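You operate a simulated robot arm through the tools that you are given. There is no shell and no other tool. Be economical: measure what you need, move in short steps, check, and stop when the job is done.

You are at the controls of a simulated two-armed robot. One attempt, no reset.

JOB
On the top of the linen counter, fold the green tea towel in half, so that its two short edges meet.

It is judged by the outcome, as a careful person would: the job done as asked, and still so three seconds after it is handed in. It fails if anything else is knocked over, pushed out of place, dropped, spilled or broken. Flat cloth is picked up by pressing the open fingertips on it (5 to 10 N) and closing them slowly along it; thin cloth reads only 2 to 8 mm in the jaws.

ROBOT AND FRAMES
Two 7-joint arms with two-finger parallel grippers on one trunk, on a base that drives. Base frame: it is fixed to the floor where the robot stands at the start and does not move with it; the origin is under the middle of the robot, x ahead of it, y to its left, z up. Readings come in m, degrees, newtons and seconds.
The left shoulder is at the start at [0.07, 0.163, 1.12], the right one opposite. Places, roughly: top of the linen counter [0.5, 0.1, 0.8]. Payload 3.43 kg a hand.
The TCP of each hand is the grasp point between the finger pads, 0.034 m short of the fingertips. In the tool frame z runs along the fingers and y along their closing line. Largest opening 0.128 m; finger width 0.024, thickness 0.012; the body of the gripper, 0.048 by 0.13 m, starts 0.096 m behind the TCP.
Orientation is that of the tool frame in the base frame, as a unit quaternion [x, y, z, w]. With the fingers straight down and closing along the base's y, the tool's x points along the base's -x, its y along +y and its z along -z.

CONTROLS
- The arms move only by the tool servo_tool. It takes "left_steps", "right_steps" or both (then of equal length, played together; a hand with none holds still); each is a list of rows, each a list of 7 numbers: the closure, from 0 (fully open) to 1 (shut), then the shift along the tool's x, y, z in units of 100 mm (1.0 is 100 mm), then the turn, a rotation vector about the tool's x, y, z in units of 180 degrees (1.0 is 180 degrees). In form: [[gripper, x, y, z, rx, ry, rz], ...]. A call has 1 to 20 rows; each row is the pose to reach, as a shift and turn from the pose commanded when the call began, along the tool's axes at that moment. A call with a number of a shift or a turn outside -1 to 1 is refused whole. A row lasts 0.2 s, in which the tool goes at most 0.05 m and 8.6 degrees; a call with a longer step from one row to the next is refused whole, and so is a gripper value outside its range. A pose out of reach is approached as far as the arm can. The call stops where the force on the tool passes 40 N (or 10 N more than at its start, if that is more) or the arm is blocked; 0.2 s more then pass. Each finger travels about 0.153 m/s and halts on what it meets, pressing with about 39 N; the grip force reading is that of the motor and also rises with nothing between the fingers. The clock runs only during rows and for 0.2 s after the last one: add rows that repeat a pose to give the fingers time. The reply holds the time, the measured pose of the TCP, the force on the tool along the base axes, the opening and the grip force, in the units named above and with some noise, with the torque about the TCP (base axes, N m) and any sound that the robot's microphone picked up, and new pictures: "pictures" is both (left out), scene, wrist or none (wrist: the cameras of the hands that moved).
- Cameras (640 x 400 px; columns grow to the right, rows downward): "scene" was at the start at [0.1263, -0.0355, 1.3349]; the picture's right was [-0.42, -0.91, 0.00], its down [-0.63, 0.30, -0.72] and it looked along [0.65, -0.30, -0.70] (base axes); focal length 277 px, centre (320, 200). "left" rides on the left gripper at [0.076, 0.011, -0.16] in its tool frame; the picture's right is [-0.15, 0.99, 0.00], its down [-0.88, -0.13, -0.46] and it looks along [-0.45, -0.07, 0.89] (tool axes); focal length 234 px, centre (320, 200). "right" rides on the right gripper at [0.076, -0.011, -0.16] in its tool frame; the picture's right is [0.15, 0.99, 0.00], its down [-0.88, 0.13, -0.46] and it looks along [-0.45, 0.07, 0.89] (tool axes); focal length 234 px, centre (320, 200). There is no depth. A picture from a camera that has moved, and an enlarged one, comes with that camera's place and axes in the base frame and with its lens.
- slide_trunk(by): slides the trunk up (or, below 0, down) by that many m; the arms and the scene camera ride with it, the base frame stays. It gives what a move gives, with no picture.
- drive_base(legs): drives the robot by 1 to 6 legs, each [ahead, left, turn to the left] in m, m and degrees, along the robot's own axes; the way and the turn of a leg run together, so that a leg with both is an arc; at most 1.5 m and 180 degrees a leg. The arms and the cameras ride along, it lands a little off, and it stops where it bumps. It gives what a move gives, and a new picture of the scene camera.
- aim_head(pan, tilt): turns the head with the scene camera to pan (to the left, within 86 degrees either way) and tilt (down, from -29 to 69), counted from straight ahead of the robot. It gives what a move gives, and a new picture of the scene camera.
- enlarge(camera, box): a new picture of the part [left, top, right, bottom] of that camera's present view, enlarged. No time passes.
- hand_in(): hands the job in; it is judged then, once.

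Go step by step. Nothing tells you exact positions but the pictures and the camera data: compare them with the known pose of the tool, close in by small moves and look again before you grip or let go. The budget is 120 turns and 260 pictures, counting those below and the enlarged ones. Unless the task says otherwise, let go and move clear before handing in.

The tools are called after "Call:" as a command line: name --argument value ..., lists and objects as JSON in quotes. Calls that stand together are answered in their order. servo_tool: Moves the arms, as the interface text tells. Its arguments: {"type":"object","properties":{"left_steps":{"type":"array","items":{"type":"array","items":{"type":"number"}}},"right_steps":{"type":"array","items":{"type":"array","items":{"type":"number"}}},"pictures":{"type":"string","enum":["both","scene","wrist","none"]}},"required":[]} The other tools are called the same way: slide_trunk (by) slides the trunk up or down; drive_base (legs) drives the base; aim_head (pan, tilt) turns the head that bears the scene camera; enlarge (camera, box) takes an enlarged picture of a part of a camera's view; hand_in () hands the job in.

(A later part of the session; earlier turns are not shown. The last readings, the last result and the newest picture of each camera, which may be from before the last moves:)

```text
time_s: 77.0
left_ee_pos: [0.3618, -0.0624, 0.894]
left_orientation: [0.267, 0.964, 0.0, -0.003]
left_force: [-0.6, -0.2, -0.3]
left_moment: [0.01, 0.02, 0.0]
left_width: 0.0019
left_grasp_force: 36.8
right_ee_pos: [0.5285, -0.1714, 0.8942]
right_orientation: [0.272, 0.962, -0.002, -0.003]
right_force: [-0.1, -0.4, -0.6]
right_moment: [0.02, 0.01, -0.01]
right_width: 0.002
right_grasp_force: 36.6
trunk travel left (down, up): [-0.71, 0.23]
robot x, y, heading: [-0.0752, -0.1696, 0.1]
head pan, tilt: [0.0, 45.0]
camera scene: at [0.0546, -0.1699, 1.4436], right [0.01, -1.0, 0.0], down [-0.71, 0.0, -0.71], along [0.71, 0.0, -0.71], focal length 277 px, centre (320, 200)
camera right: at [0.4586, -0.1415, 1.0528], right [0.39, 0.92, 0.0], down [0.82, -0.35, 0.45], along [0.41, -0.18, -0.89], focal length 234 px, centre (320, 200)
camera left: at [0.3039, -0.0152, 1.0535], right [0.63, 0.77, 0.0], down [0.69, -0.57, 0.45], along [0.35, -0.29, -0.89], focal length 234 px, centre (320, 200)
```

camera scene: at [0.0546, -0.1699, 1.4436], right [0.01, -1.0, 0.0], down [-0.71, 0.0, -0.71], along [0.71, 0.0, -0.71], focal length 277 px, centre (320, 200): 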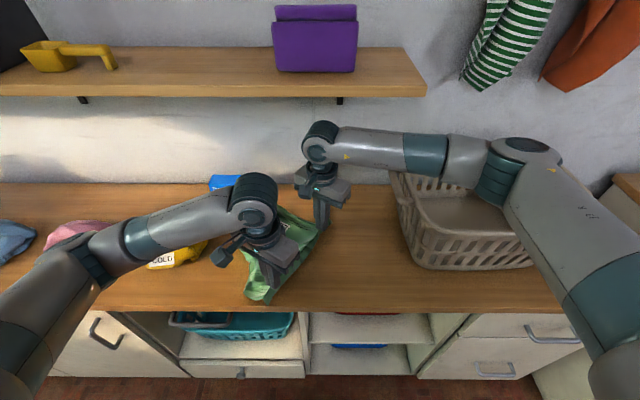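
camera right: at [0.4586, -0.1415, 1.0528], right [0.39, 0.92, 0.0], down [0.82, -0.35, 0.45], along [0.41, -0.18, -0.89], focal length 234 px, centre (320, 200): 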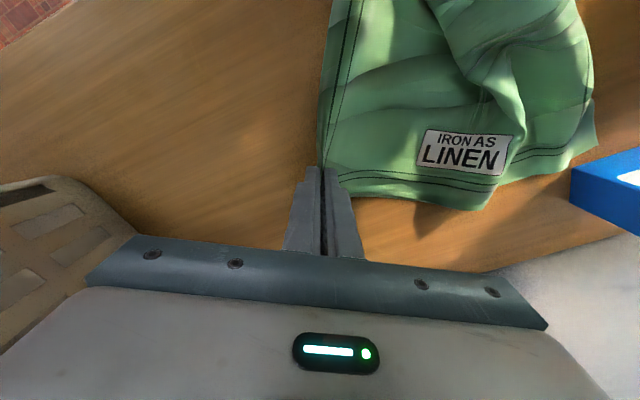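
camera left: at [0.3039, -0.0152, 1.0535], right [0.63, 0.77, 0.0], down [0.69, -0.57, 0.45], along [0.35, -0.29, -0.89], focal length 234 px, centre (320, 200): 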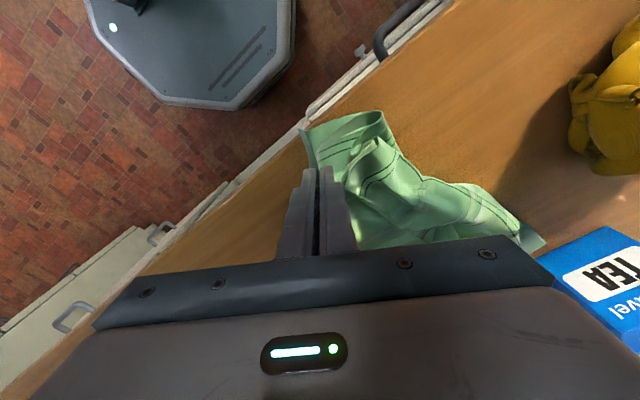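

Both grips hold. Now I'll lift while turning the pair so the edge runs side to side in front of the robot.

Call:
servo_tool --left_steps '[[1, -0.01, 0.02, -0.1, 0, 0, 0.032], [1, -0.02, 0.04, -0.2, 0, 0, 0.064], [1, -0.04, 0.06, -0.35, 0, 0, 0.096], [1, -0.05, 0.08, -0.5, 0, 0, 0.128], [1, -0.06, 0.1, -0.6, 0, 0, 0.158]]' --right_steps '[[1, 0.04, -0.17, -0.1, 0, 0, 0.032], [1, 0.08, -0.34, -0.2, 0, 0, 0.064], [1, 0.12, -0.5, -0.35, 0, 0, 0.096], [1, 0.16, -0.67, -0.5, 0, 0, 0.128], [1, 0.2, -0.84, -0.6, 0, 0, 0.158]]' --pictures "scene"

```text
time_s: 78.2
left_ee_pos: [0.3734, -0.0578, 0.9545]
left_orientation: [0.496, 0.868, 0.002, -0.002]
left_force: [0.4, -0.1, -0.2]
left_moment: [0.01, 0.01, 0.03]
left_width: 0.002
left_grasp_force: 36.9
right_ee_pos: [0.4669, -0.2327, 0.9549]
right_orientation: [0.501, 0.866, -0.002, -0.001]
right_force: [-1.2, -0.2, -0.2]
right_moment: [0.06, -0.01, 0.05]
right_width: 0.002
right_grasp_force: 36.6
trunk travel left (down, up): [-0.71, 0.23]
robot x, y, heading: [-0.0792, -0.1708, 0.3]
head pan, tilt: [0.0, 45.0]
camera scene: at [0.0536, -0.1706, 1.4438], right [0.01, -1.0, 0.0], down [-0.71, 0.0, -0.71], along [0.71, 0.0, -0.71], focal length 277 px, centre (320, 200)
```

scene: 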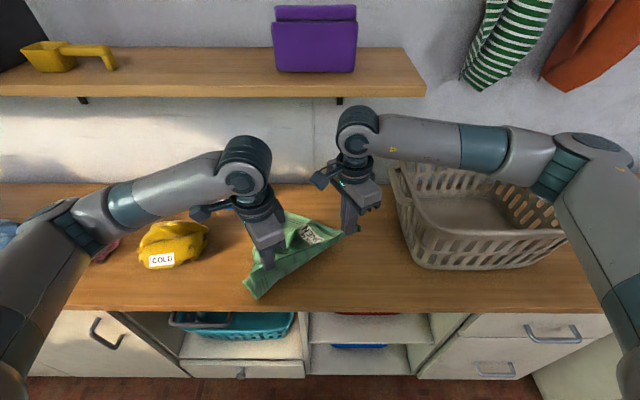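

Call:
servo_tool --left_steps '[[1, -0.05, 0.03, -0.15, 0, 0, 0.034], [1, -0.1, 0.07, -0.3, 0, 0, 0.067], [1, -0.14, 0.1, -0.5, 0, 0, 0.1], [1, -0.19, 0.14, -0.7, 0, 0, 0.134], [1, -0.24, 0.17, -0.9, 0, 0, 0.167]]' --right_steps '[[1, 0, -0.15, -0.15, 0, 0, 0.034], [1, 0, -0.3, -0.3, 0, 0, 0.067], [1, 0, -0.46, -0.5, 0, 0, 0.1], [1, 0, -0.61, -0.7, 0, 0, 0.134], [1, 0.01, -0.76, -0.9, 0, 0, 0.167]]' --pictures "scene"

```text
time_s: 79.4
left_ee_pos: [0.3987, -0.0702, 1.0446]
left_orientation: [0.704, 0.71, 0.001, -0.003]
left_force: [-0.4, -0.6, -0.2]
left_moment: [-0.02, 0.01, 0.05]
left_width: 0.0022
left_grasp_force: 36.7
right_ee_pos: [0.4019, -0.2708, 1.0435]
right_orientation: [0.708, 0.706, -0.003, -0.001]
right_force: [-0.5, 0.4, -0.5]
right_moment: [-0.01, 0.0, 0.05]
right_width: 0.0021
right_grasp_force: 36.5
trunk travel left (down, up): [-0.71, 0.23]
robot x, y, heading: [-0.0785, -0.1708, 0.4]
head pan, tilt: [0.0, 45.0]
camera scene: at [0.0535, -0.1706, 1.4438], right [0.01, -1.0, 0.0], down [-0.71, 0.0, -0.71], along [0.71, 0.0, -0.71], focal length 277 px, centre (320, 200)
```

scene: 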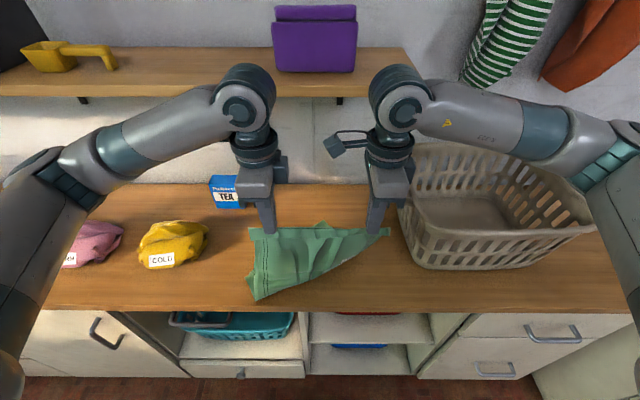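

Now lift straight up so the towel hangs and drops open.

Call:
servo_tool --left_steps '[[1, 0, 0, -0.25, 0, 0, 0], [1, 0, 0, -0.5, 0, 0, 0], [1, 0, 0, -0.75, 0, 0, 0], [1, 0, 0, -1, 0, 0, 0]]' --right_steps '[[1, 0, 0, -0.25, 0, 0, 0], [1, 0, 0, -0.5, 0, 0, 0], [1, 0, 0, -0.75, 0, 0, 0], [1, 0, 0, -1, 0, 0, 0]]' --pictures "none"

Call:
servo_tool --left_steps '[[1, 0, 0, -0.25, 0, 0, 0], [1, 0, 0, -0.5, 0, 0, 0], [1, 0, 0, -0.75, 0, 0, 0], [1, 0, 0, -1, 0, 0, 0]]' --right_steps '[[1, 0, 0, -0.25, 0, 0, 0], [1, 0, 0, -0.5, 0, 0, 0], [1, 0, 0, -0.75, 0, 0, 0], [1, 0, 0, -1, 0, 0, 0]]' --pictures "both"

```text
time_s: 80.4
left_ee_pos: [0.4019, -0.0723, 1.1439]
left_orientation: [0.704, 0.711, 0.0, -0.003]
left_force: [-0.9, -0.6, 0.4]
left_moment: [0.02, -0.04, 0.02]
left_width: 0.0019
left_grasp_force: 37.1
right_ee_pos: [0.4025, -0.2693, 1.1452]
right_orientation: [0.708, 0.706, -0.003, -0.001]
right_force: [0.7, 0.1, 0.3]
right_moment: [0.03, -0.03, 0.02]
right_width: 0.002
right_grasp_force: 36.6
trunk travel left (down, up): [-0.71, 0.23]
robot x, y, heading: [-0.0798, -0.1712, 0.4]
head pan, tilt: [0.0, 45.0]
```

```text
time_s: 81.4
left_ee_pos: [0.3981, -0.071, 1.2461]
left_orientation: [0.704, 0.711, 0.0, -0.002]
left_force: [0.1, 0.3, 0.1]
left_moment: [0.01, -0.04, 0.01]
left_width: 0.002
left_grasp_force: 37.0
right_ee_pos: [0.3996, -0.269, 1.2454]
right_orientation: [0.707, 0.707, -0.002, -0.001]
right_force: [0.3, 0.8, 0.1]
right_moment: [0.0, -0.04, 0.04]
right_width: 0.002
right_grasp_force: 36.2
trunk travel left (down, up): [-0.71, 0.23]
robot x, y, heading: [-0.0805, -0.1711, 0.4]
head pan, tilt: [0.0, 45.0]
camera scene: at [0.0521, -0.1701, 1.4439], right [0.01, -1.0, 0.0], down [-0.71, 0.0, -0.71], along [0.71, 0.0, -0.71], focal length 277 px, centre (320, 200)
camera right: at [0.3891, -0.1943, 1.4043], right [0.99, 0.14, 0.0], down [0.13, -0.88, 0.46], along [0.06, -0.45, -0.89], focal length 234 px, centre (320, 200)
camera left: at [0.4096, 0.0029, 1.4045], right [0.99, -0.14, 0.0], down [-0.12, -0.88, 0.45], along [-0.07, -0.45, -0.89], focal length 234 px, centre (320, 200)
```

scene: 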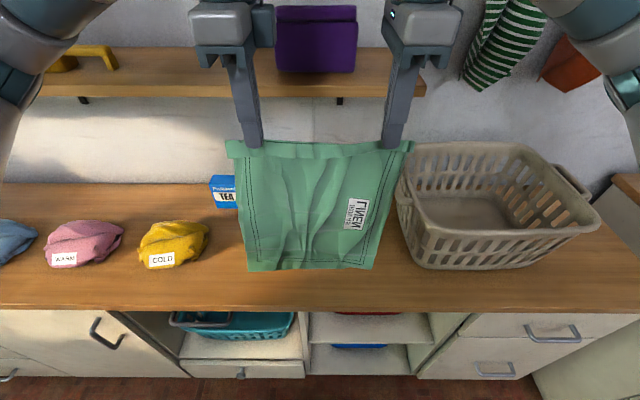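
right: 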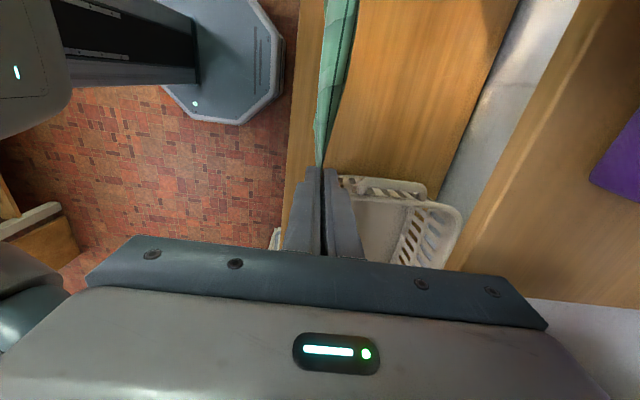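
left: 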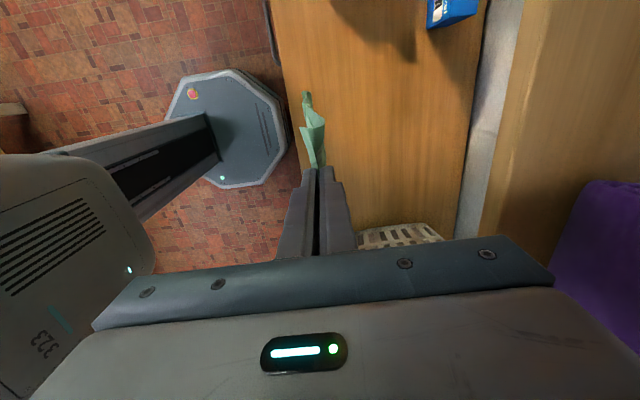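

The towel now hangs clean and flat from its short edge. I'll lower it until the bottom edge touches at x≈0.38, then lay the lower half away from me, pitching the hands forward to stay clear of the shelf.

Call:
servo_tool --left_steps '[[1, 0, -0.1, 0.1, 0, 0, 0], [1, 0, -0.2, 0.2, 0, 0, 0], [1, 0, -0.2, 0.35, 0, 0, 0], [1, 0, -0.2, 0.45, 0, 0, 0], [1, 0, -0.2, 0.45, 0, 0, 0], [1, 0, -0.2, 0.5, 0, 0, 0]]' --right_steps '[[1, 0, -0.1, 0.1, 0, 0, 0], [1, 0, -0.2, 0.2, 0, 0, 0], [1, 0, -0.2, 0.35, 0, 0, 0], [1, 0, -0.2, 0.45, 0, 0, 0], [1, 0, -0.2, 0.45, 0, 0, 0], [1, 0, -0.2, 0.5, 0, 0, 0]]' --pictures "scene"

Call:
enlarge --camera "scene" --box '[200, 100, 440, 330]'

```text
time_s: 82.8
left_ee_pos: [0.3809, -0.0724, 1.1957]
left_orientation: [0.703, 0.711, 0.001, -0.002]
left_force: [0.4, -0.8, -0.6]
left_moment: [-0.01, 0.0, 0.01]
left_width: 0.0019
left_grasp_force: 36.3
right_ee_pos: [0.3822, -0.2676, 1.1942]
right_orientation: [0.708, 0.707, -0.002, -0.002]
right_force: [0.6, 0.7, -0.6]
right_moment: [-0.01, 0.03, 0.01]
right_width: 0.0021
right_grasp_force: 36.6
trunk travel left (down, up): [-0.71, 0.23]
robot x, y, heading: [-0.0811, -0.1673, 0.2]
head pan, tilt: [0.0, 45.0]
camera scene: at [0.055, -0.1701, 1.4437], right [0.01, -1.0, 0.0], down [-0.71, 0.0, -0.71], along [0.71, 0.0, -0.71], focal length 277 px, centre (320, 200)
```

scene: 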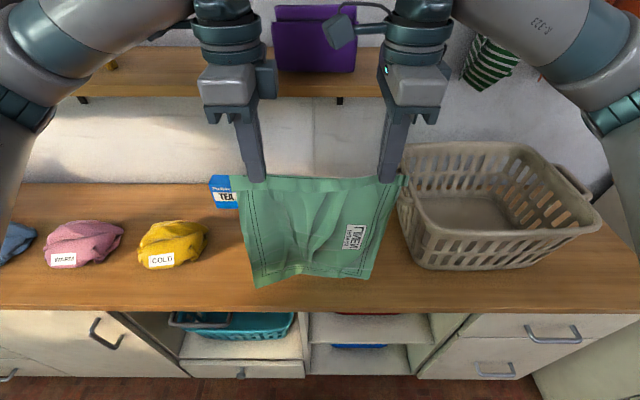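

```text
1.74 times, centred on (320, 215) of scene
camera zoom: at [0.055, -0.1701, 1.4437], right [0.01, -1.0, 0.0], down [-0.71, 0.0, -0.71], along [0.71, 0.0, -0.71], focal length 482 px, centre (320, 174)
```

zoom: 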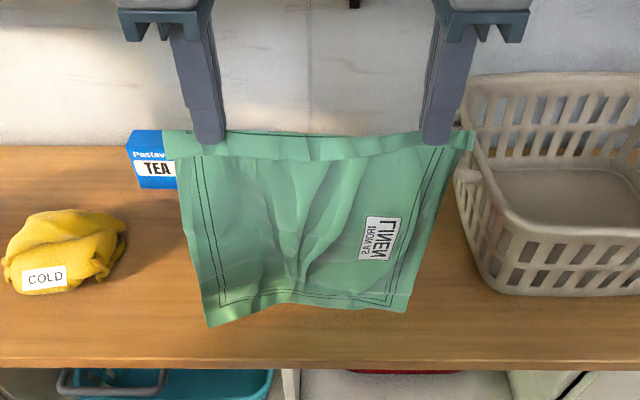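

Call:
servo_tool --left_steps '[[1, 0, 0.1, 0.17, -0.02, 0, 0], [1, 0, 0.24, 0.34, -0.04, 0, 0], [1, 0, 0.38, 0.5, -0.065, 0, 0], [1, 0, 0.52, 0.65, -0.09, 0, 0], [1, 0, 0.66, 0.8, -0.11, 0, 0], [1, 0, 0.77, 0.94, -0.125, 0, 0]]' --right_steps '[[1, 0, 0.1, 0.17, -0.02, 0, 0], [1, 0, 0.24, 0.34, -0.04, 0, 0], [1, 0, 0.38, 0.5, -0.065, 0, 0], [1, 0, 0.52, 0.65, -0.09, 0, 0], [1, 0, 0.66, 0.8, -0.11, 0, 0], [1, 0, 0.77, 0.94, -0.125, 0, 0]]' --pictures "scene"

Call:
enlarge --camera "scene" --box '[200, 100, 440, 330]'

```text
time_s: 84.2
left_ee_pos: [0.4593, -0.0706, 1.099]
left_orientation: [0.69, 0.697, 0.14, 0.135]
left_force: [1.0, -0.7, -0.4]
left_moment: [0.02, 0.01, 0.02]
left_width: 0.0021
left_grasp_force: 36.4
right_ee_pos: [0.4593, -0.269, 1.0996]
right_orientation: [0.694, 0.694, 0.136, 0.138]
right_force: [0.8, -0.5, 0.2]
right_moment: [0.0, 0.06, -0.01]
right_width: 0.0016
right_grasp_force: 36.8
trunk travel left (down, up): [-0.71, 0.23]
robot x, y, heading: [-0.0809, -0.1732, 0.4]
head pan, tilt: [0.0, 45.0]
camera scene: at [0.0546, -0.1702, 1.4438], right [0.01, -1.0, 0.0], down [-0.71, 0.0, -0.71], along [0.71, 0.0, -0.71], focal length 277 px, centre (320, 200)
```

scene: 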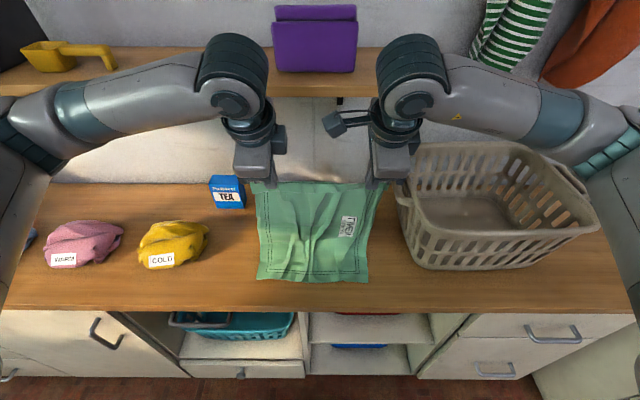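

```text
1.74 times, centred on (320, 215) of scene
camera zoom: at [0.0546, -0.1702, 1.4438], right [0.01, -1.0, 0.0], down [-0.71, 0.0, -0.71], along [0.71, 0.0, -0.71], focal length 482 px, centre (320, 174)
```

zoom: 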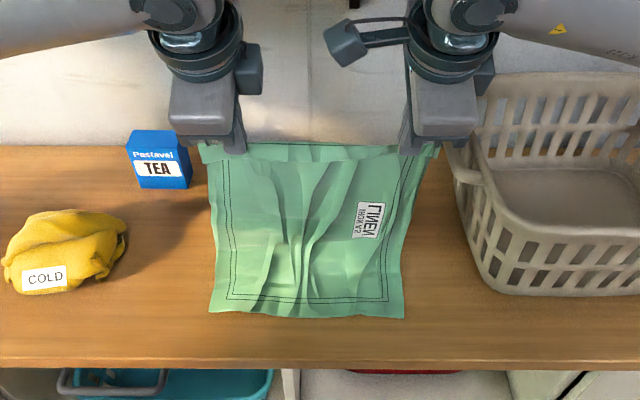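

The lower half is laying down perfectly (bottom edge at x≈0.39). Continuing toward the fold line, with a slight +y correction for alignment.

Call:
servo_tool --left_steps '[[1, 0.02, 0.06, 0.17, -0.015, 0, 0], [1, 0.04, 0.12, 0.35, -0.03, 0, 0], [1, 0.06, 0.18, 0.52, -0.045, 0, 0], [1, 0.08, 0.25, 0.7, -0.0625, 0, 0]]' --right_steps '[[1, 0.02, 0.06, 0.17, -0.015, 0, 0], [1, 0.04, 0.12, 0.35, -0.03, 0, 0], [1, 0.06, 0.18, 0.52, -0.045, 0, 0], [1, 0.08, 0.25, 0.7, -0.0625, 0, 0]]' --pictures "scene"

```text
time_s: 85.2
left_ee_pos: [0.5093, -0.061, 1.0438]
left_orientation: [0.674, 0.68, 0.206, 0.202]
left_force: [0.3, -0.5, 0.2]
left_moment: [-0.03, 0.06, 0.0]
left_width: 0.002
left_grasp_force: 36.5
right_ee_pos: [0.5093, -0.2613, 1.0448]
right_orientation: [0.678, 0.676, 0.203, 0.204]
right_force: [-0.4, 0.8, 0.0]
right_moment: [-0.01, 0.05, 0.04]
right_width: 0.002
right_grasp_force: 36.4
trunk travel left (down, up): [-0.71, 0.23]
robot x, y, heading: [-0.0787, -0.1702, 0.4]
head pan, tilt: [0.0, 45.0]
camera scene: at [0.0552, -0.17, 1.4437], right [0.01, -1.0, 0.0], down [-0.71, 0.0, -0.71], along [0.71, 0.0, -0.71], focal length 277 px, centre (320, 200)
```

scene: 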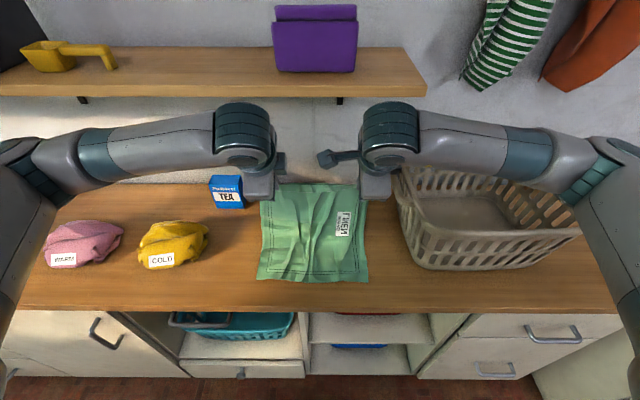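

Call:
servo_tool --left_steps '[[1, 0.02, 0.01, 0.17, -0.015, 0, 0], [1, 0.04, 0.02, 0.34, -0.03, 0, 0], [1, 0.06, 0.03, 0.51, -0.045, 0, 0], [1, 0.07, 0.03, 0.68, -0.0625, 0, 0], [1, 0.07, 0.03, 0.68, -0.0625, 0, 0]]' --right_steps '[[1, 0.02, 0.01, 0.17, -0.015, 0, 0], [1, 0.04, 0.02, 0.34, -0.03, 0, 0], [1, 0.06, 0.03, 0.51, -0.045, 0, 0], [1, 0.07, 0.03, 0.68, -0.0625, 0, 0], [1, 0.07, 0.03, 0.68, -0.0625, 0, 0]]' --pictures "scene"

Call:
enlarge --camera "scene" --box '[200, 100, 440, 330]'

```text
time_s: 86.4
left_ee_pos: [0.5455, -0.0534, 0.9906]
left_orientation: [0.65, 0.657, 0.273, 0.267]
left_force: [0.6, -1.1, -0.3]
left_moment: [-0.02, 0.06, 0.02]
left_width: 0.002
left_grasp_force: 36.5
right_ee_pos: [0.5489, -0.2541, 0.9913]
right_orientation: [0.654, 0.653, 0.268, 0.271]
right_force: [0.7, 0.5, -0.2]
right_moment: [-0.01, 0.03, 0.0]
right_width: 0.0018
right_grasp_force: 36.9
trunk travel left (down, up): [-0.71, 0.23]
robot x, y, heading: [-0.0753, -0.1708, 0.2]
head pan, tilt: [0.0, 45.0]
camera scene: at [0.0536, -0.1703, 1.4438], right [0.01, -1.0, 0.0], down [-0.71, 0.0, -0.71], along [0.71, 0.0, -0.71], focal length 277 px, centre (320, 200)
```

scene: 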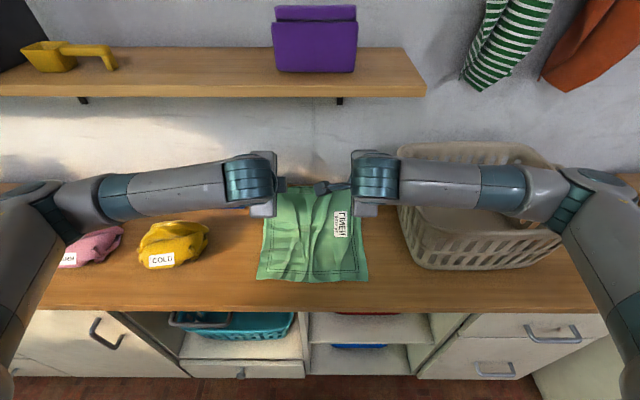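

```text
1.74 times, centred on (320, 215) of scene
camera zoom: at [0.0536, -0.1703, 1.4438], right [0.01, -1.0, 0.0], down [-0.71, 0.0, -0.71], along [0.71, 0.0, -0.71], focal length 482 px, centre (320, 174)
```

zoom: 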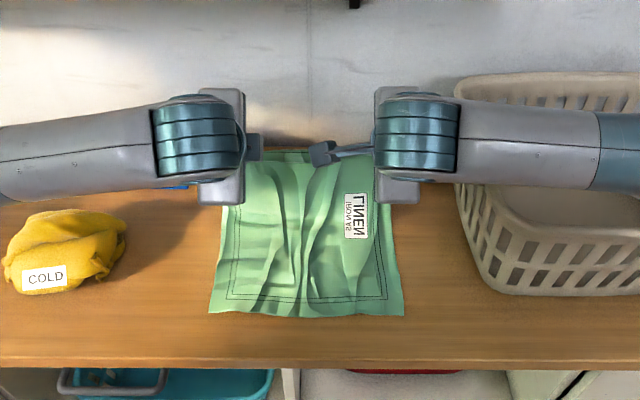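

The lower half is laid to the fold line and its edge hasn't moved. Now I'll bring the upper edge back toward me, un-pitching the hands.

Call:
servo_tool --left_steps '[[1, 0, -0.08, -0.09, 0.025, 0, 0], [1, 0, -0.16, -0.18, 0.05, 0, 0], [1, 0, -0.24, -0.28, 0.075, 0, 0], [1, 0, -0.31, -0.37, 0.1, 0, 0], [1, 0, -0.39, -0.46, 0.125, 0, 0]]' --right_steps '[[1, 0, -0.08, -0.09, 0.025, 0, 0], [1, 0, -0.16, -0.18, 0.05, 0, 0], [1, 0, -0.24, -0.28, 0.075, 0, 0], [1, 0, -0.31, -0.37, 0.1, 0, 0], [1, 0, -0.39, -0.46, 0.125, 0, 0]]' --pictures "scene"

```text
time_s: 87.6
left_ee_pos: [0.4865, -0.0557, 0.997]
left_orientation: [0.69, 0.698, 0.138, 0.134]
left_force: [-0.3, -0.4, -0.7]
left_moment: [-0.01, -0.03, -0.03]
left_width: 0.0021
left_grasp_force: 36.6
right_ee_pos: [0.487, -0.2531, 0.9954]
right_orientation: [0.694, 0.694, 0.135, 0.136]
right_force: [0.5, 0.6, 0.8]
right_moment: [0.03, 0.0, 0.03]
right_width: 0.0021
right_grasp_force: 37.0
trunk travel left (down, up): [-0.71, 0.23]
robot x, y, heading: [-0.0782, -0.173, 0.3]
head pan, tilt: [0.0, 45.0]
camera scene: at [0.0541, -0.1701, 1.4437], right [0.01, -1.0, 0.0], down [-0.71, 0.0, -0.71], along [0.71, 0.0, -0.71], focal length 277 px, centre (320, 200)
```

scene: 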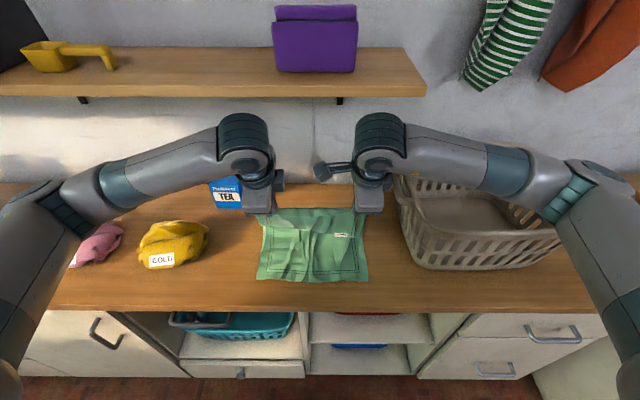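

Call:
servo_tool --left_steps '[[1, 0, -0.11, 0.05, 0.025, 0, 0], [1, 0, -0.22, 0.1, 0.05, 0, 0], [1, 0, -0.34, 0.16, 0.075, 0, 0], [1, 0, -0.45, 0.22, 0.1, 0, 0], [1, 0, -0.57, 0.275, 0.124, 0, 0]]' --right_steps '[[1, 0, -0.11, 0.05, 0.025, 0, 0], [1, 0, -0.22, 0.1, 0.05, 0, 0], [1, 0, -0.34, 0.16, 0.075, 0, 0], [1, 0, -0.45, 0.22, 0.1, 0, 0], [1, 0, -0.57, 0.275, 0.124, 0, 0]]' --pictures "both"

Call:
enlarge --camera "scene" --box '[220, 160, 400, 320]'

```text
time_s: 88.8
left_ee_pos: [0.4445, -0.0557, 0.9473]
left_orientation: [0.704, 0.71, 0.001, -0.002]
left_force: [0.0, 0.7, 0.4]
left_moment: [0.01, -0.02, -0.04]
left_width: 0.0019
left_grasp_force: 36.3
right_ee_pos: [0.4458, -0.2538, 0.9487]
right_orientation: [0.707, 0.707, -0.002, 0.0]
right_force: [0.1, 1.1, 0.5]
right_moment: [-0.02, -0.05, -0.01]
right_width: 0.0022
right_grasp_force: 36.6
trunk travel left (down, up): [-0.71, 0.23]
robot x, y, heading: [-0.0811, -0.1688, 0.3]
head pan, tilt: [0.0, 45.0]
camera scene: at [0.0544, -0.1701, 1.4438], right [0.01, -1.0, 0.0], down [-0.71, 0.0, -0.71], along [0.71, 0.0, -0.71], focal length 277 px, centre (320, 200)
camera right: at [0.4361, -0.1791, 1.1071], right [0.99, 0.14, 0.0], down [0.13, -0.88, 0.46], along [0.06, -0.45, -0.89], focal length 234 px, centre (320, 200)
camera left: at [0.4561, 0.019, 1.107], right [0.99, -0.14, 0.0], down [-0.12, -0.88, 0.45], along [-0.06, -0.45, -0.89], focal length 234 px, centre (320, 200)
```

scene: 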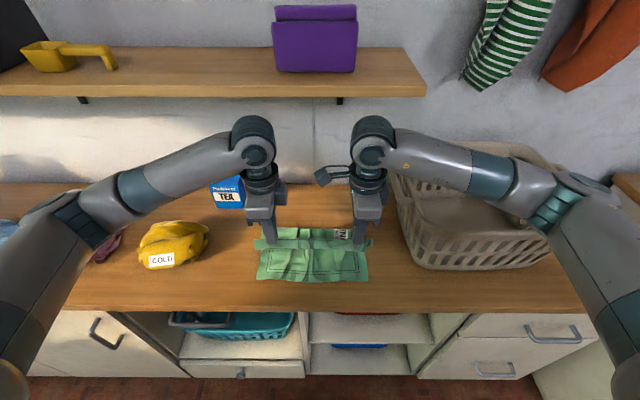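
right: 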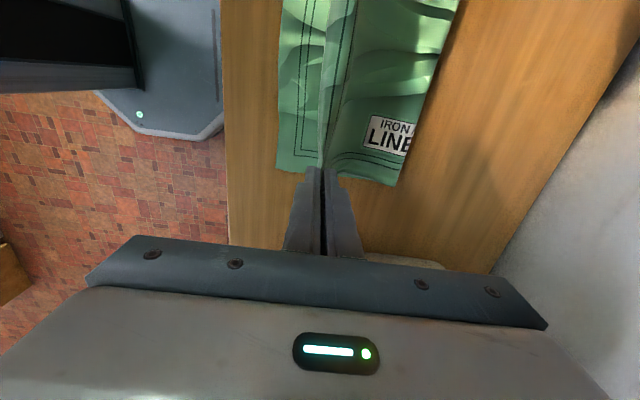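
left: 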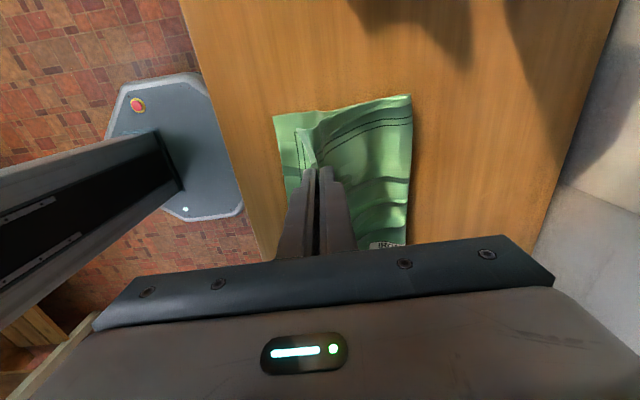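

```text
2.50 times, centred on (310, 240) of scene
camera zoom: at [0.0544, -0.1701, 1.4438], right [0.01, -1.0, 0.0], down [-0.71, 0.0, -0.71], along [0.71, 0.0, -0.71], focal length 693 px, centre (345, 100)
```

zoom: 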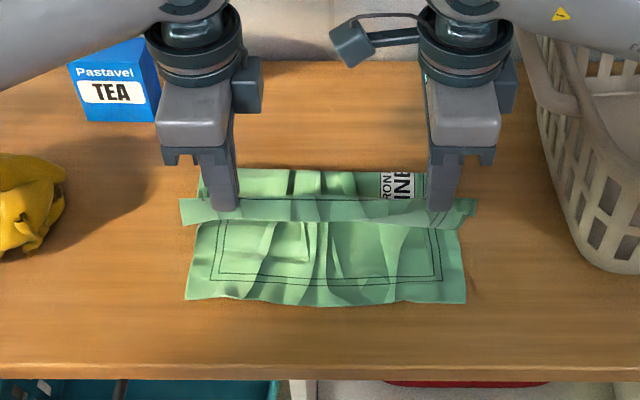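

Very good: the top edge is nearly aligned with the bottom edge (x≈0.398), with the fold at about 0.56. I'll lower further, with a 6 mm +y correction.

Call:
servo_tool --left_steps '[[1, 0.03, 0, 0.15, 0, 0, 0], [1, 0.06, -0.02, 0.3, 0, 0, 0], [1, 0.06, -0.06, 0.45, 0, 0, 0], [1, 0.06, -0.1, 0.6, 0, 0, 0], [1, 0.06, -0.14, 0.72, 0, 0, 0], [1, 0.06, -0.14, 0.72, 0, 0, 0]]' --right_steps '[[1, 0.03, 0, 0.15, 0, 0, 0], [1, 0.06, -0.02, 0.3, 0, 0, 0], [1, 0.06, -0.06, 0.45, 0, 0, 0], [1, 0.06, -0.1, 0.6, 0, 0, 0], [1, 0.06, -0.14, 0.72, 0, 0, 0], [1, 0.06, -0.14, 0.72, 0, 0, 0]]' --pictures "both"

Call:
enlarge --camera "scene" --box '[220, 160, 400, 320]'

```text
time_s: 90.2
left_ee_pos: [0.4314, -0.0495, 0.8756]
left_orientation: [0.703, 0.711, 0.002, -0.001]
left_force: [0.2, 0.3, -0.3]
left_moment: [0.06, 0.0, 0.02]
left_width: 0.0019
left_grasp_force: 37.0
right_ee_pos: [0.4331, -0.2477, 0.8762]
right_orientation: [0.708, 0.706, -0.002, 0.0]
right_force: [-0.1, 0.3, 0.3]
right_moment: [-0.04, 0.0, -0.03]
right_width: 0.0017
right_grasp_force: 36.2
trunk travel left (down, up): [-0.71, 0.23]
robot x, y, heading: [-0.0797, -0.1694, 0.1]
head pan, tilt: [0.0, 45.0]
camera scene: at [0.0541, -0.1701, 1.4438], right [0.01, -1.0, 0.0], down [-0.71, 0.0, -0.71], along [0.71, 0.0, -0.71], focal length 277 px, centre (320, 200)
camera right: at [0.4215, -0.173, 1.0352], right [0.99, 0.14, 0.0], down [0.13, -0.88, 0.46], along [0.06, -0.45, -0.89], focal length 234 px, centre (320, 200)
camera left: at [0.4422, 0.0252, 1.0353], right [0.99, -0.14, 0.0], down [-0.12, -0.88, 0.45], along [-0.06, -0.45, -0.89], focal length 234 px, centre (320, 200)
```

scene: 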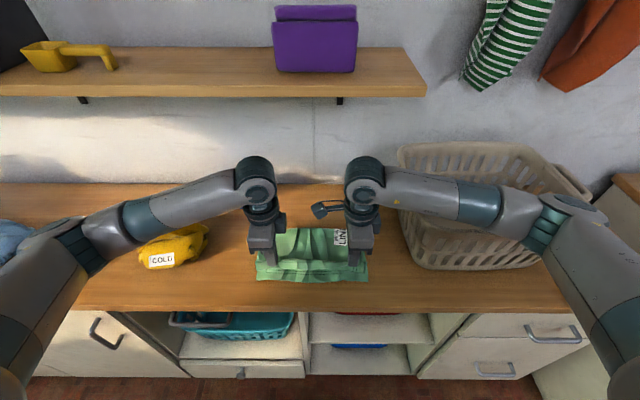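
right: 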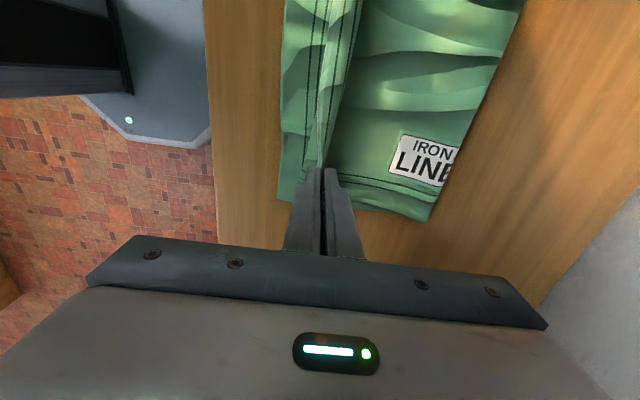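
left: 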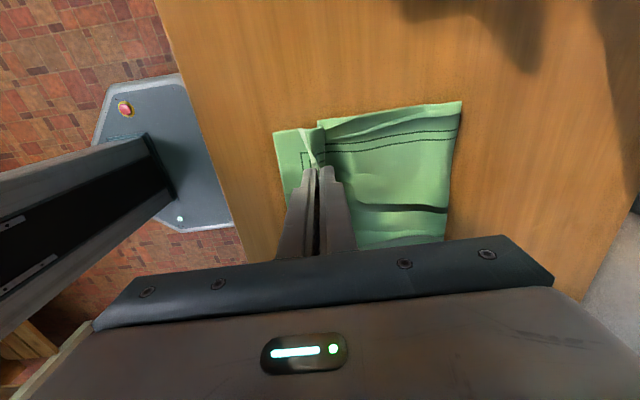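

```text
2.50 times, centred on (310, 240) of scene
camera zoom: at [0.0541, -0.1701, 1.4438], right [0.01, -1.0, 0.0], down [-0.71, 0.0, -0.71], along [0.71, 0.0, -0.71], focal length 693 px, centre (345, 100)
```

zoom: 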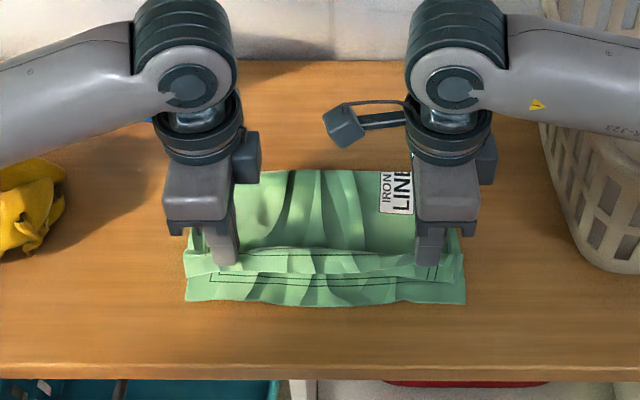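

Aligned well. I'll lower to just above contact with pinch at x≈0.422, then release slowly and rise straight up.

Call:
servo_tool --left_steps '[[1, 0, -0.05, 0.06, 0, 0, 0], [1, 0, -0.1, 0.12, 0, 0, 0], [1, 0, -0.1, 0.14, 0, 0, 0], [1, 0, -0.1, 0.14, 0, 0, 0]]' --right_steps '[[1, 0, -0.05, 0.06, 0, 0, 0], [1, 0, -0.1, 0.12, 0, 0, 0], [1, 0, -0.1, 0.14, 0, 0, 0], [1, 0, -0.1, 0.14, 0, 0, 0]]' --pictures "wrist"

Call:
enlarge --camera "scene" --box '[220, 200, 400, 320]'

Call:
enlarge --camera "left" --box '[240, 80, 480, 260]'

```text
time_s: 91.2
left_ee_pos: [0.4207, -0.0495, 0.8633]
left_orientation: [0.703, 0.711, 0.002, -0.002]
left_force: [0.0, -1.2, 0.7]
left_moment: [0.01, -0.06, 0.01]
left_width: 0.0017
left_grasp_force: 36.8
right_ee_pos: [0.421, -0.2482, 0.862]
right_orientation: [0.708, 0.707, -0.002, 0.0]
right_force: [0.4, 0.9, 0.1]
right_moment: [0.0, -0.04, 0.0]
right_width: 0.0017
right_grasp_force: 36.7
trunk travel left (down, up): [-0.71, 0.23]
robot x, y, heading: [-0.0807, -0.1726, 0.4]
head pan, tilt: [0.0, 45.0]
camera right: at [0.4115, -0.1733, 1.0204], right [0.99, 0.14, 0.0], down [0.13, -0.88, 0.46], along [0.06, -0.45, -0.89], focal length 234 px, centre (320, 200)
camera left: at [0.4319, 0.025, 1.0217], right [0.99, -0.14, 0.0], down [-0.12, -0.88, 0.45], along [-0.06, -0.45, -0.89], focal length 234 px, centre (320, 200)
```

right: 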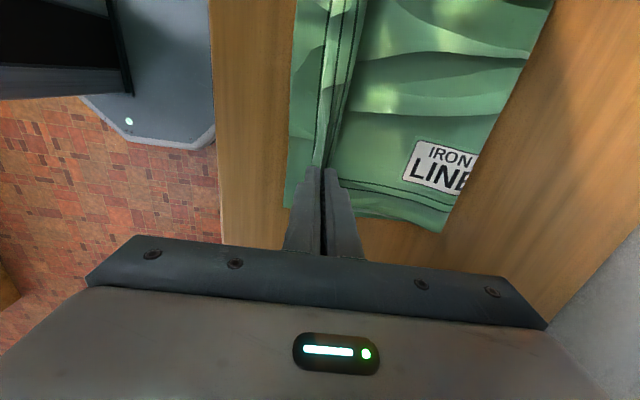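
left: 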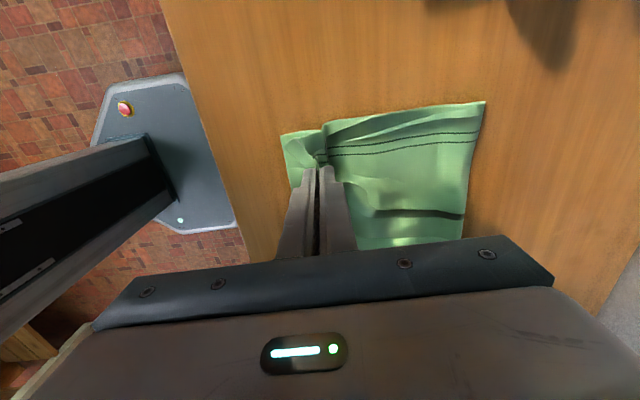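

```text
3.33 times, centred on (310, 260) of scene
camera zoom: at [0.0542, -0.1703, 1.4437], right [0.01, -1.0, 0.0], down [-0.71, 0.0, -0.71], along [0.71, 0.0, -0.71], focal length 924 px, centre (353, 0)
```

zoom: 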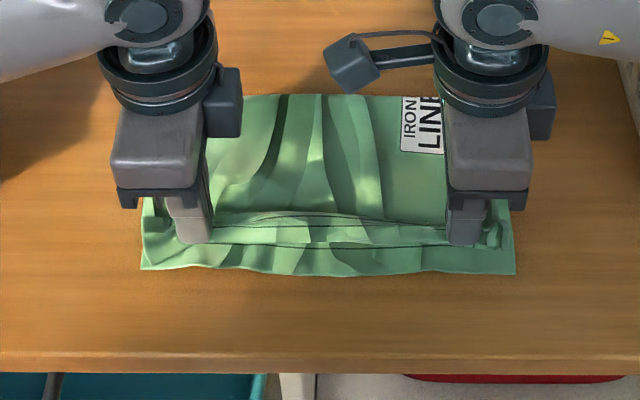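

```text
2.22 times, centred on (360, 170) of left
camera zoom: at [0.4319, 0.025, 1.0217], right [0.99, -0.14, 0.0], down [-0.12, -0.88, 0.45], along [-0.06, -0.45, -0.89], focal length 520 px, centre (231, 267)
```

zoom: 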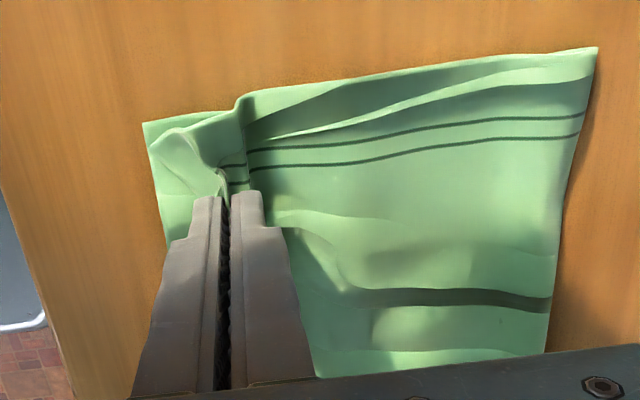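

The edges lie together, with the flap pointing outward as wanted. Releasing slowly and rising straight up.

Call:
servo_tool --left_steps '[[0.95, 0, 0, 0.02, 0, 0, 0], [0.9, 0, 0, 0.02, 0, 0, 0], [0.86, 0, 0, 0.02, 0, 0, 0], [0.86, 0, 0, 0, 0, 0, 0], [0.86, 0, 0, -0.2, 0, 0, 0], [0.86, 0, 0, -0.4, 0, 0, 0], [0.86, 0, 0, -0.6, 0, 0, 0], [0.86, 0, 0, -0.9, 0, 0, 0]]' --right_steps '[[0.95, 0, 0, 0.02, 0, 0, 0], [0.9, 0, 0, 0.02, 0, 0, 0], [0.86, 0, 0, 0.02, 0, 0, 0], [0.86, 0, 0, 0, 0, 0, 0], [0.86, 0, 0, -0.2, 0, 0, 0], [0.86, 0, 0, -0.4, 0, 0, 0], [0.86, 0, 0, -0.6, 0, 0, 0], [0.86, 0, 0, -0.9, 0, 0, 0]]' --pictures "both"

Call:
enlarge --camera "scene" --box '[220, 200, 400, 320]'

```text
time_s: 93.0
left_ee_pos: [0.4208, -0.0491, 0.9537]
left_orientation: [0.703, 0.711, 0.0, -0.002]
left_force: [-1.3, 0.2, -0.1]
left_moment: [-0.02, -0.01, 0.01]
left_width: 0.0179
left_grasp_force: 0.1
right_ee_pos: [0.4213, -0.2488, 0.9538]
right_orientation: [0.708, 0.706, 0.0, 0.0]
right_force: [0.2, 0.0, -0.7]
right_moment: [0.05, -0.02, -0.04]
right_width: 0.0177
right_grasp_force: 0.0
trunk travel left (down, up): [-0.71, 0.23]
robot x, y, heading: [-0.0824, -0.1717, 0.1]
head pan, tilt: [0.0, 45.0]
camera scene: at [0.0533, -0.1702, 1.4437], right [0.01, -1.0, 0.0], down [-0.71, 0.0, -0.71], along [0.71, 0.0, -0.71], focal length 277 px, centre (320, 200)
camera right: at [0.4113, -0.1737, 1.1129], right [0.99, 0.14, 0.0], down [0.13, -0.88, 0.46], along [0.06, -0.45, -0.89], focal length 234 px, centre (320, 200)
camera left: at [0.4315, 0.0258, 1.1116], right [0.99, -0.14, 0.0], down [-0.12, -0.88, 0.45], along [-0.06, -0.45, -0.89], focal length 234 px, centre (320, 200)
```

scene: 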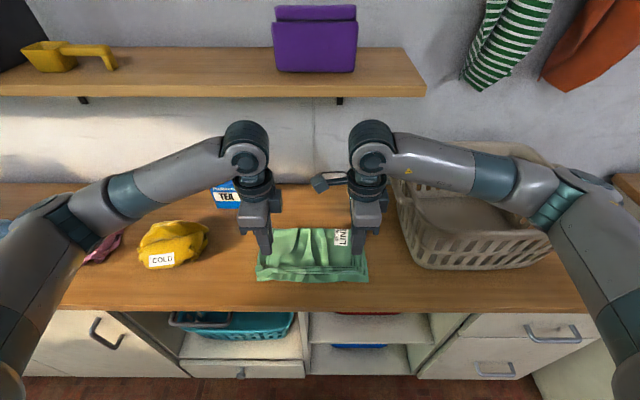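
right: 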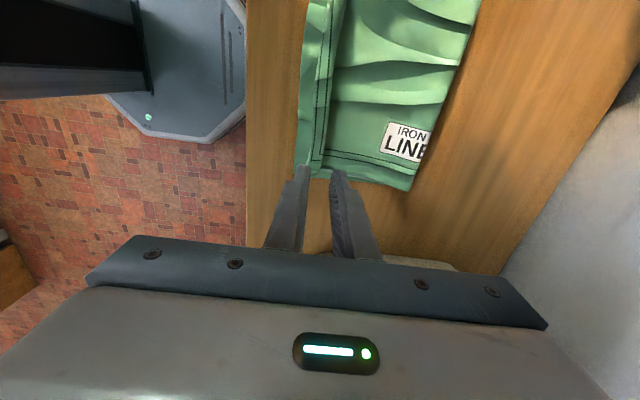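
left: 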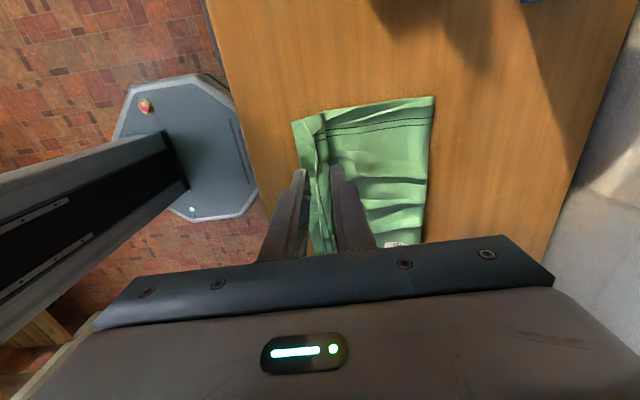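

```text
3.33 times, centred on (310, 260) of scene
camera zoom: at [0.0533, -0.1702, 1.4437], right [0.01, -1.0, 0.0], down [-0.71, 0.0, -0.71], along [0.71, 0.0, -0.71], focal length 924 px, centre (353, 0)
```

zoom: 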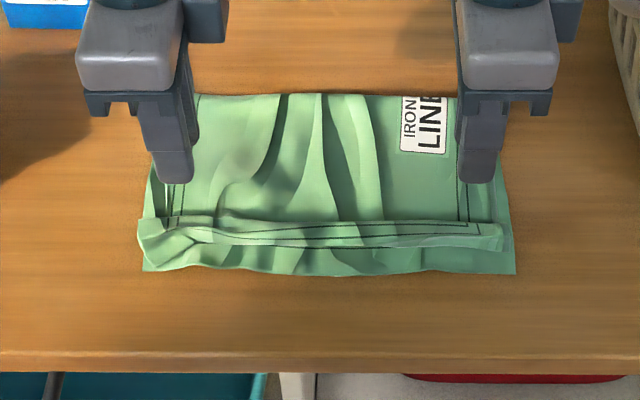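

Call:
enlarge --camera "right" --box '[260, 0, 500, 200]'

Call:
enlarge --camera "left" --box '[260, 80, 460, 250]'

```text
2.00 times, centred on (380, 100) of right
camera zoom: at [0.4113, -0.1737, 1.1129], right [0.99, 0.14, 0.0], down [0.13, -0.88, 0.46], along [0.06, -0.45, -0.89], focal length 468 px, centre (200, 400)
```

zoom: 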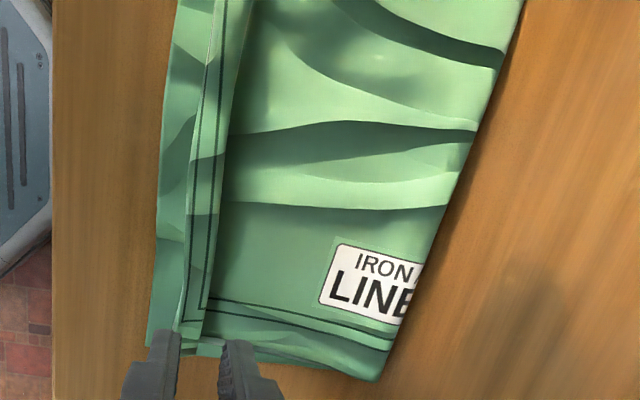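

```text
2.35 times, centred on (360, 165) of left
camera zoom: at [0.4315, 0.0258, 1.1116], right [0.99, -0.14, 0.0], down [-0.12, -0.88, 0.45], along [-0.06, -0.45, -0.89], focal length 551 px, centre (226, 282)
```

zoom: 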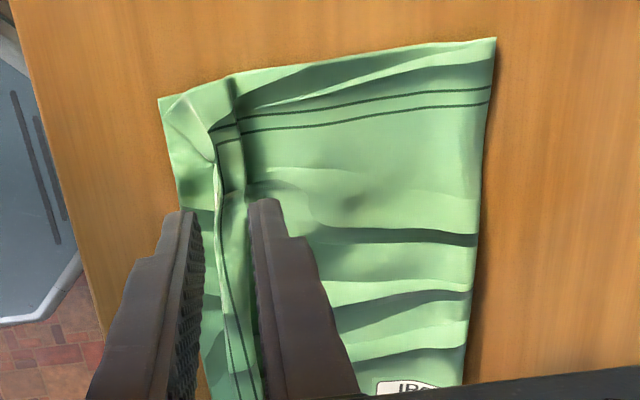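

The top edge sits about 2 cm short at the right and under 1 cm at the left. I'll re-pinch the standing ridge and draw it toward me by those amounts.

Call:
servo_tool --left_steps '[[0.86, 0, 0, 0.3, 0, 0, 0], [0.86, 0, 0, 0.6, 0, 0, 0], [0.86, 0, 0, 0.85, 0, 0, 0], [0.86, 0, 0, 0.9, 0, 0, 0], [0.9, 0, 0, 0.9, 0, 0, 0], [0.95, 0, 0, 0.9, 0, 0, 0], [1, 0, 0, 0.9, 0, 0, 0], [1, 0, 0, 0.9, 0, 0, 0], [1, 0, 0, 0.9, 0, 0, 0]]' --right_steps '[[0.86, 0, 0, 0.3, 0, 0, 0], [0.86, 0, 0, 0.6, 0, 0, 0], [0.86, 0, 0, 0.85, 0, 0, 0], [0.86, 0, 0, 0.9, 0, 0, 0], [0.9, 0, 0, 0.9, 0, 0, 0], [0.95, 0, 0, 0.9, 0, 0, 0], [1, 0, 0, 0.9, 0, 0, 0], [1, 0, 0, 0.9, 0, 0, 0], [1, 0, 0, 0.9, 0, 0, 0]]' --pictures "none"

```text
time_s: 95.0
left_ee_pos: [0.4211, -0.05, 0.8622]
left_orientation: [0.704, 0.71, 0.001, -0.002]
left_force: [-0.2, 0.2, 0.3]
left_moment: [-0.01, 0.03, 0.0]
left_width: 0.0019
left_grasp_force: 36.3
right_ee_pos: [0.4213, -0.2487, 0.8629]
right_orientation: [0.708, 0.706, -0.002, 0.0]
right_force: [0.0, 0.2, 0.6]
right_moment: [-0.01, -0.04, 0.01]
right_width: 0.0006
right_grasp_force: 35.2
trunk travel left (down, up): [-0.71, 0.23]
robot x, y, heading: [-0.0801, -0.1711, 0.3]
head pan, tilt: [0.0, 45.0]
```

Call:
servo_tool --left_steps '[[1, 0, 0, -0.06, 0, 0, 0], [1, 0, -0.04, -0.06, 0, 0, 0], [1, 0, -0.08, -0.06, 0, 0, 0], [1, 0, -0.1, -0.06, 0, 0, 0], [1, 0, -0.1, -0.02, 0, 0, 0], [1, 0, -0.1, -0.02, 0, 0, 0]]' --right_steps '[[1, 0, 0, -0.06, 0, 0, 0], [1, 0, -0.08, -0.06, 0, 0, 0], [1, 0, -0.16, -0.06, 0, 0, 0], [1, 0, -0.2, -0.06, 0, 0, 0], [1, 0, -0.2, -0.02, 0, 0, 0], [1, 0, -0.2, -0.02, 0, 0, 0]]' --pictures "wrist"

Call:
enlarge --camera "scene" --box '[220, 200, 400, 320]'

Call:
enlarge --camera "right" --box '[240, 0, 480, 200]'

```text
time_s: 96.4
left_ee_pos: [0.4103, -0.0501, 0.8634]
left_orientation: [0.704, 0.71, 0.002, -0.001]
left_force: [-1.3, -1.3, -0.3]
left_moment: [0.01, -0.05, 0.02]
left_width: 0.0021
left_grasp_force: 37.2
right_ee_pos: [0.4011, -0.2473, 0.8646]
right_orientation: [0.708, 0.706, -0.001, 0.0]
right_force: [0.1, 0.1, -0.2]
right_moment: [0.03, -0.05, 0.02]
right_width: 0.0008
right_grasp_force: 35.5
trunk travel left (down, up): [-0.71, 0.23]
robot x, y, heading: [-0.0793, -0.1683, 0.5]
head pan, tilt: [0.0, 45.0]
camera right: at [0.3905, -0.1737, 1.0233], right [0.99, 0.14, 0.0], down [0.13, -0.88, 0.46], along [0.06, -0.45, -0.89], focal length 234 px, centre (320, 200)
camera left: at [0.4215, 0.0263, 1.0226], right [0.99, -0.14, 0.0], down [-0.12, -0.88, 0.45], along [-0.06, -0.45, -0.89], focal length 234 px, centre (320, 200)
```

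right: 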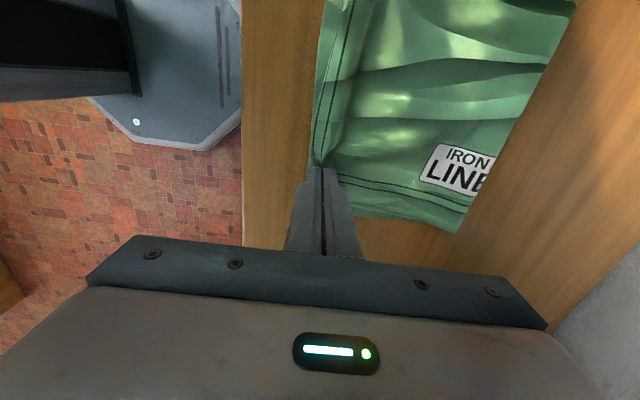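
left: 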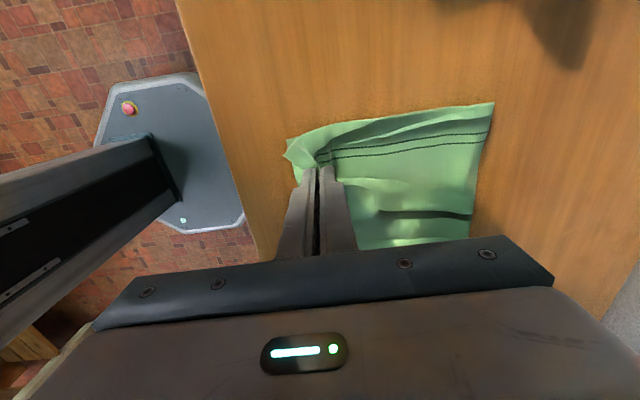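

```text
3.33 times, centred on (310, 260) of scene
camera zoom: at [0.054, -0.1701, 1.4438], right [0.01, -1.0, 0.0], down [-0.71, 0.0, -0.71], along [0.71, 0.0, -0.71], focal length 924 px, centre (353, 0)
```

zoom: 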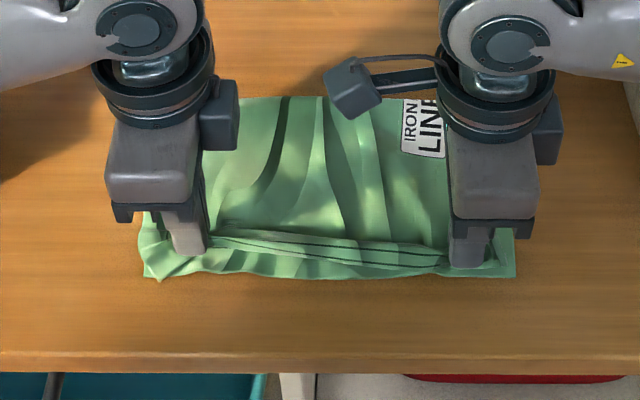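

```text
2.00 times, centred on (360, 100) of right
camera zoom: at [0.3905, -0.1737, 1.0233], right [0.99, 0.14, 0.0], down [0.13, -0.88, 0.46], along [0.06, -0.45, -0.89], focal length 468 px, centre (240, 400)
```

zoom: 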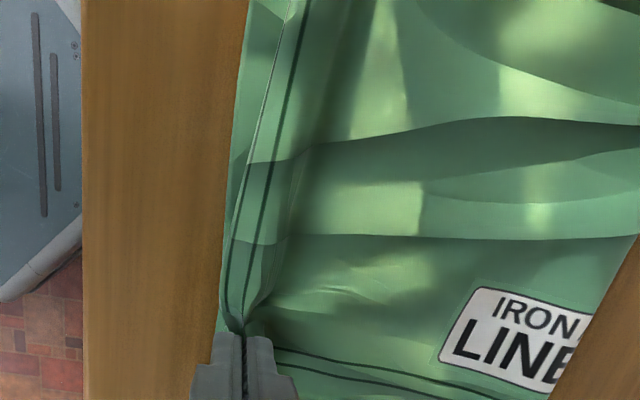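

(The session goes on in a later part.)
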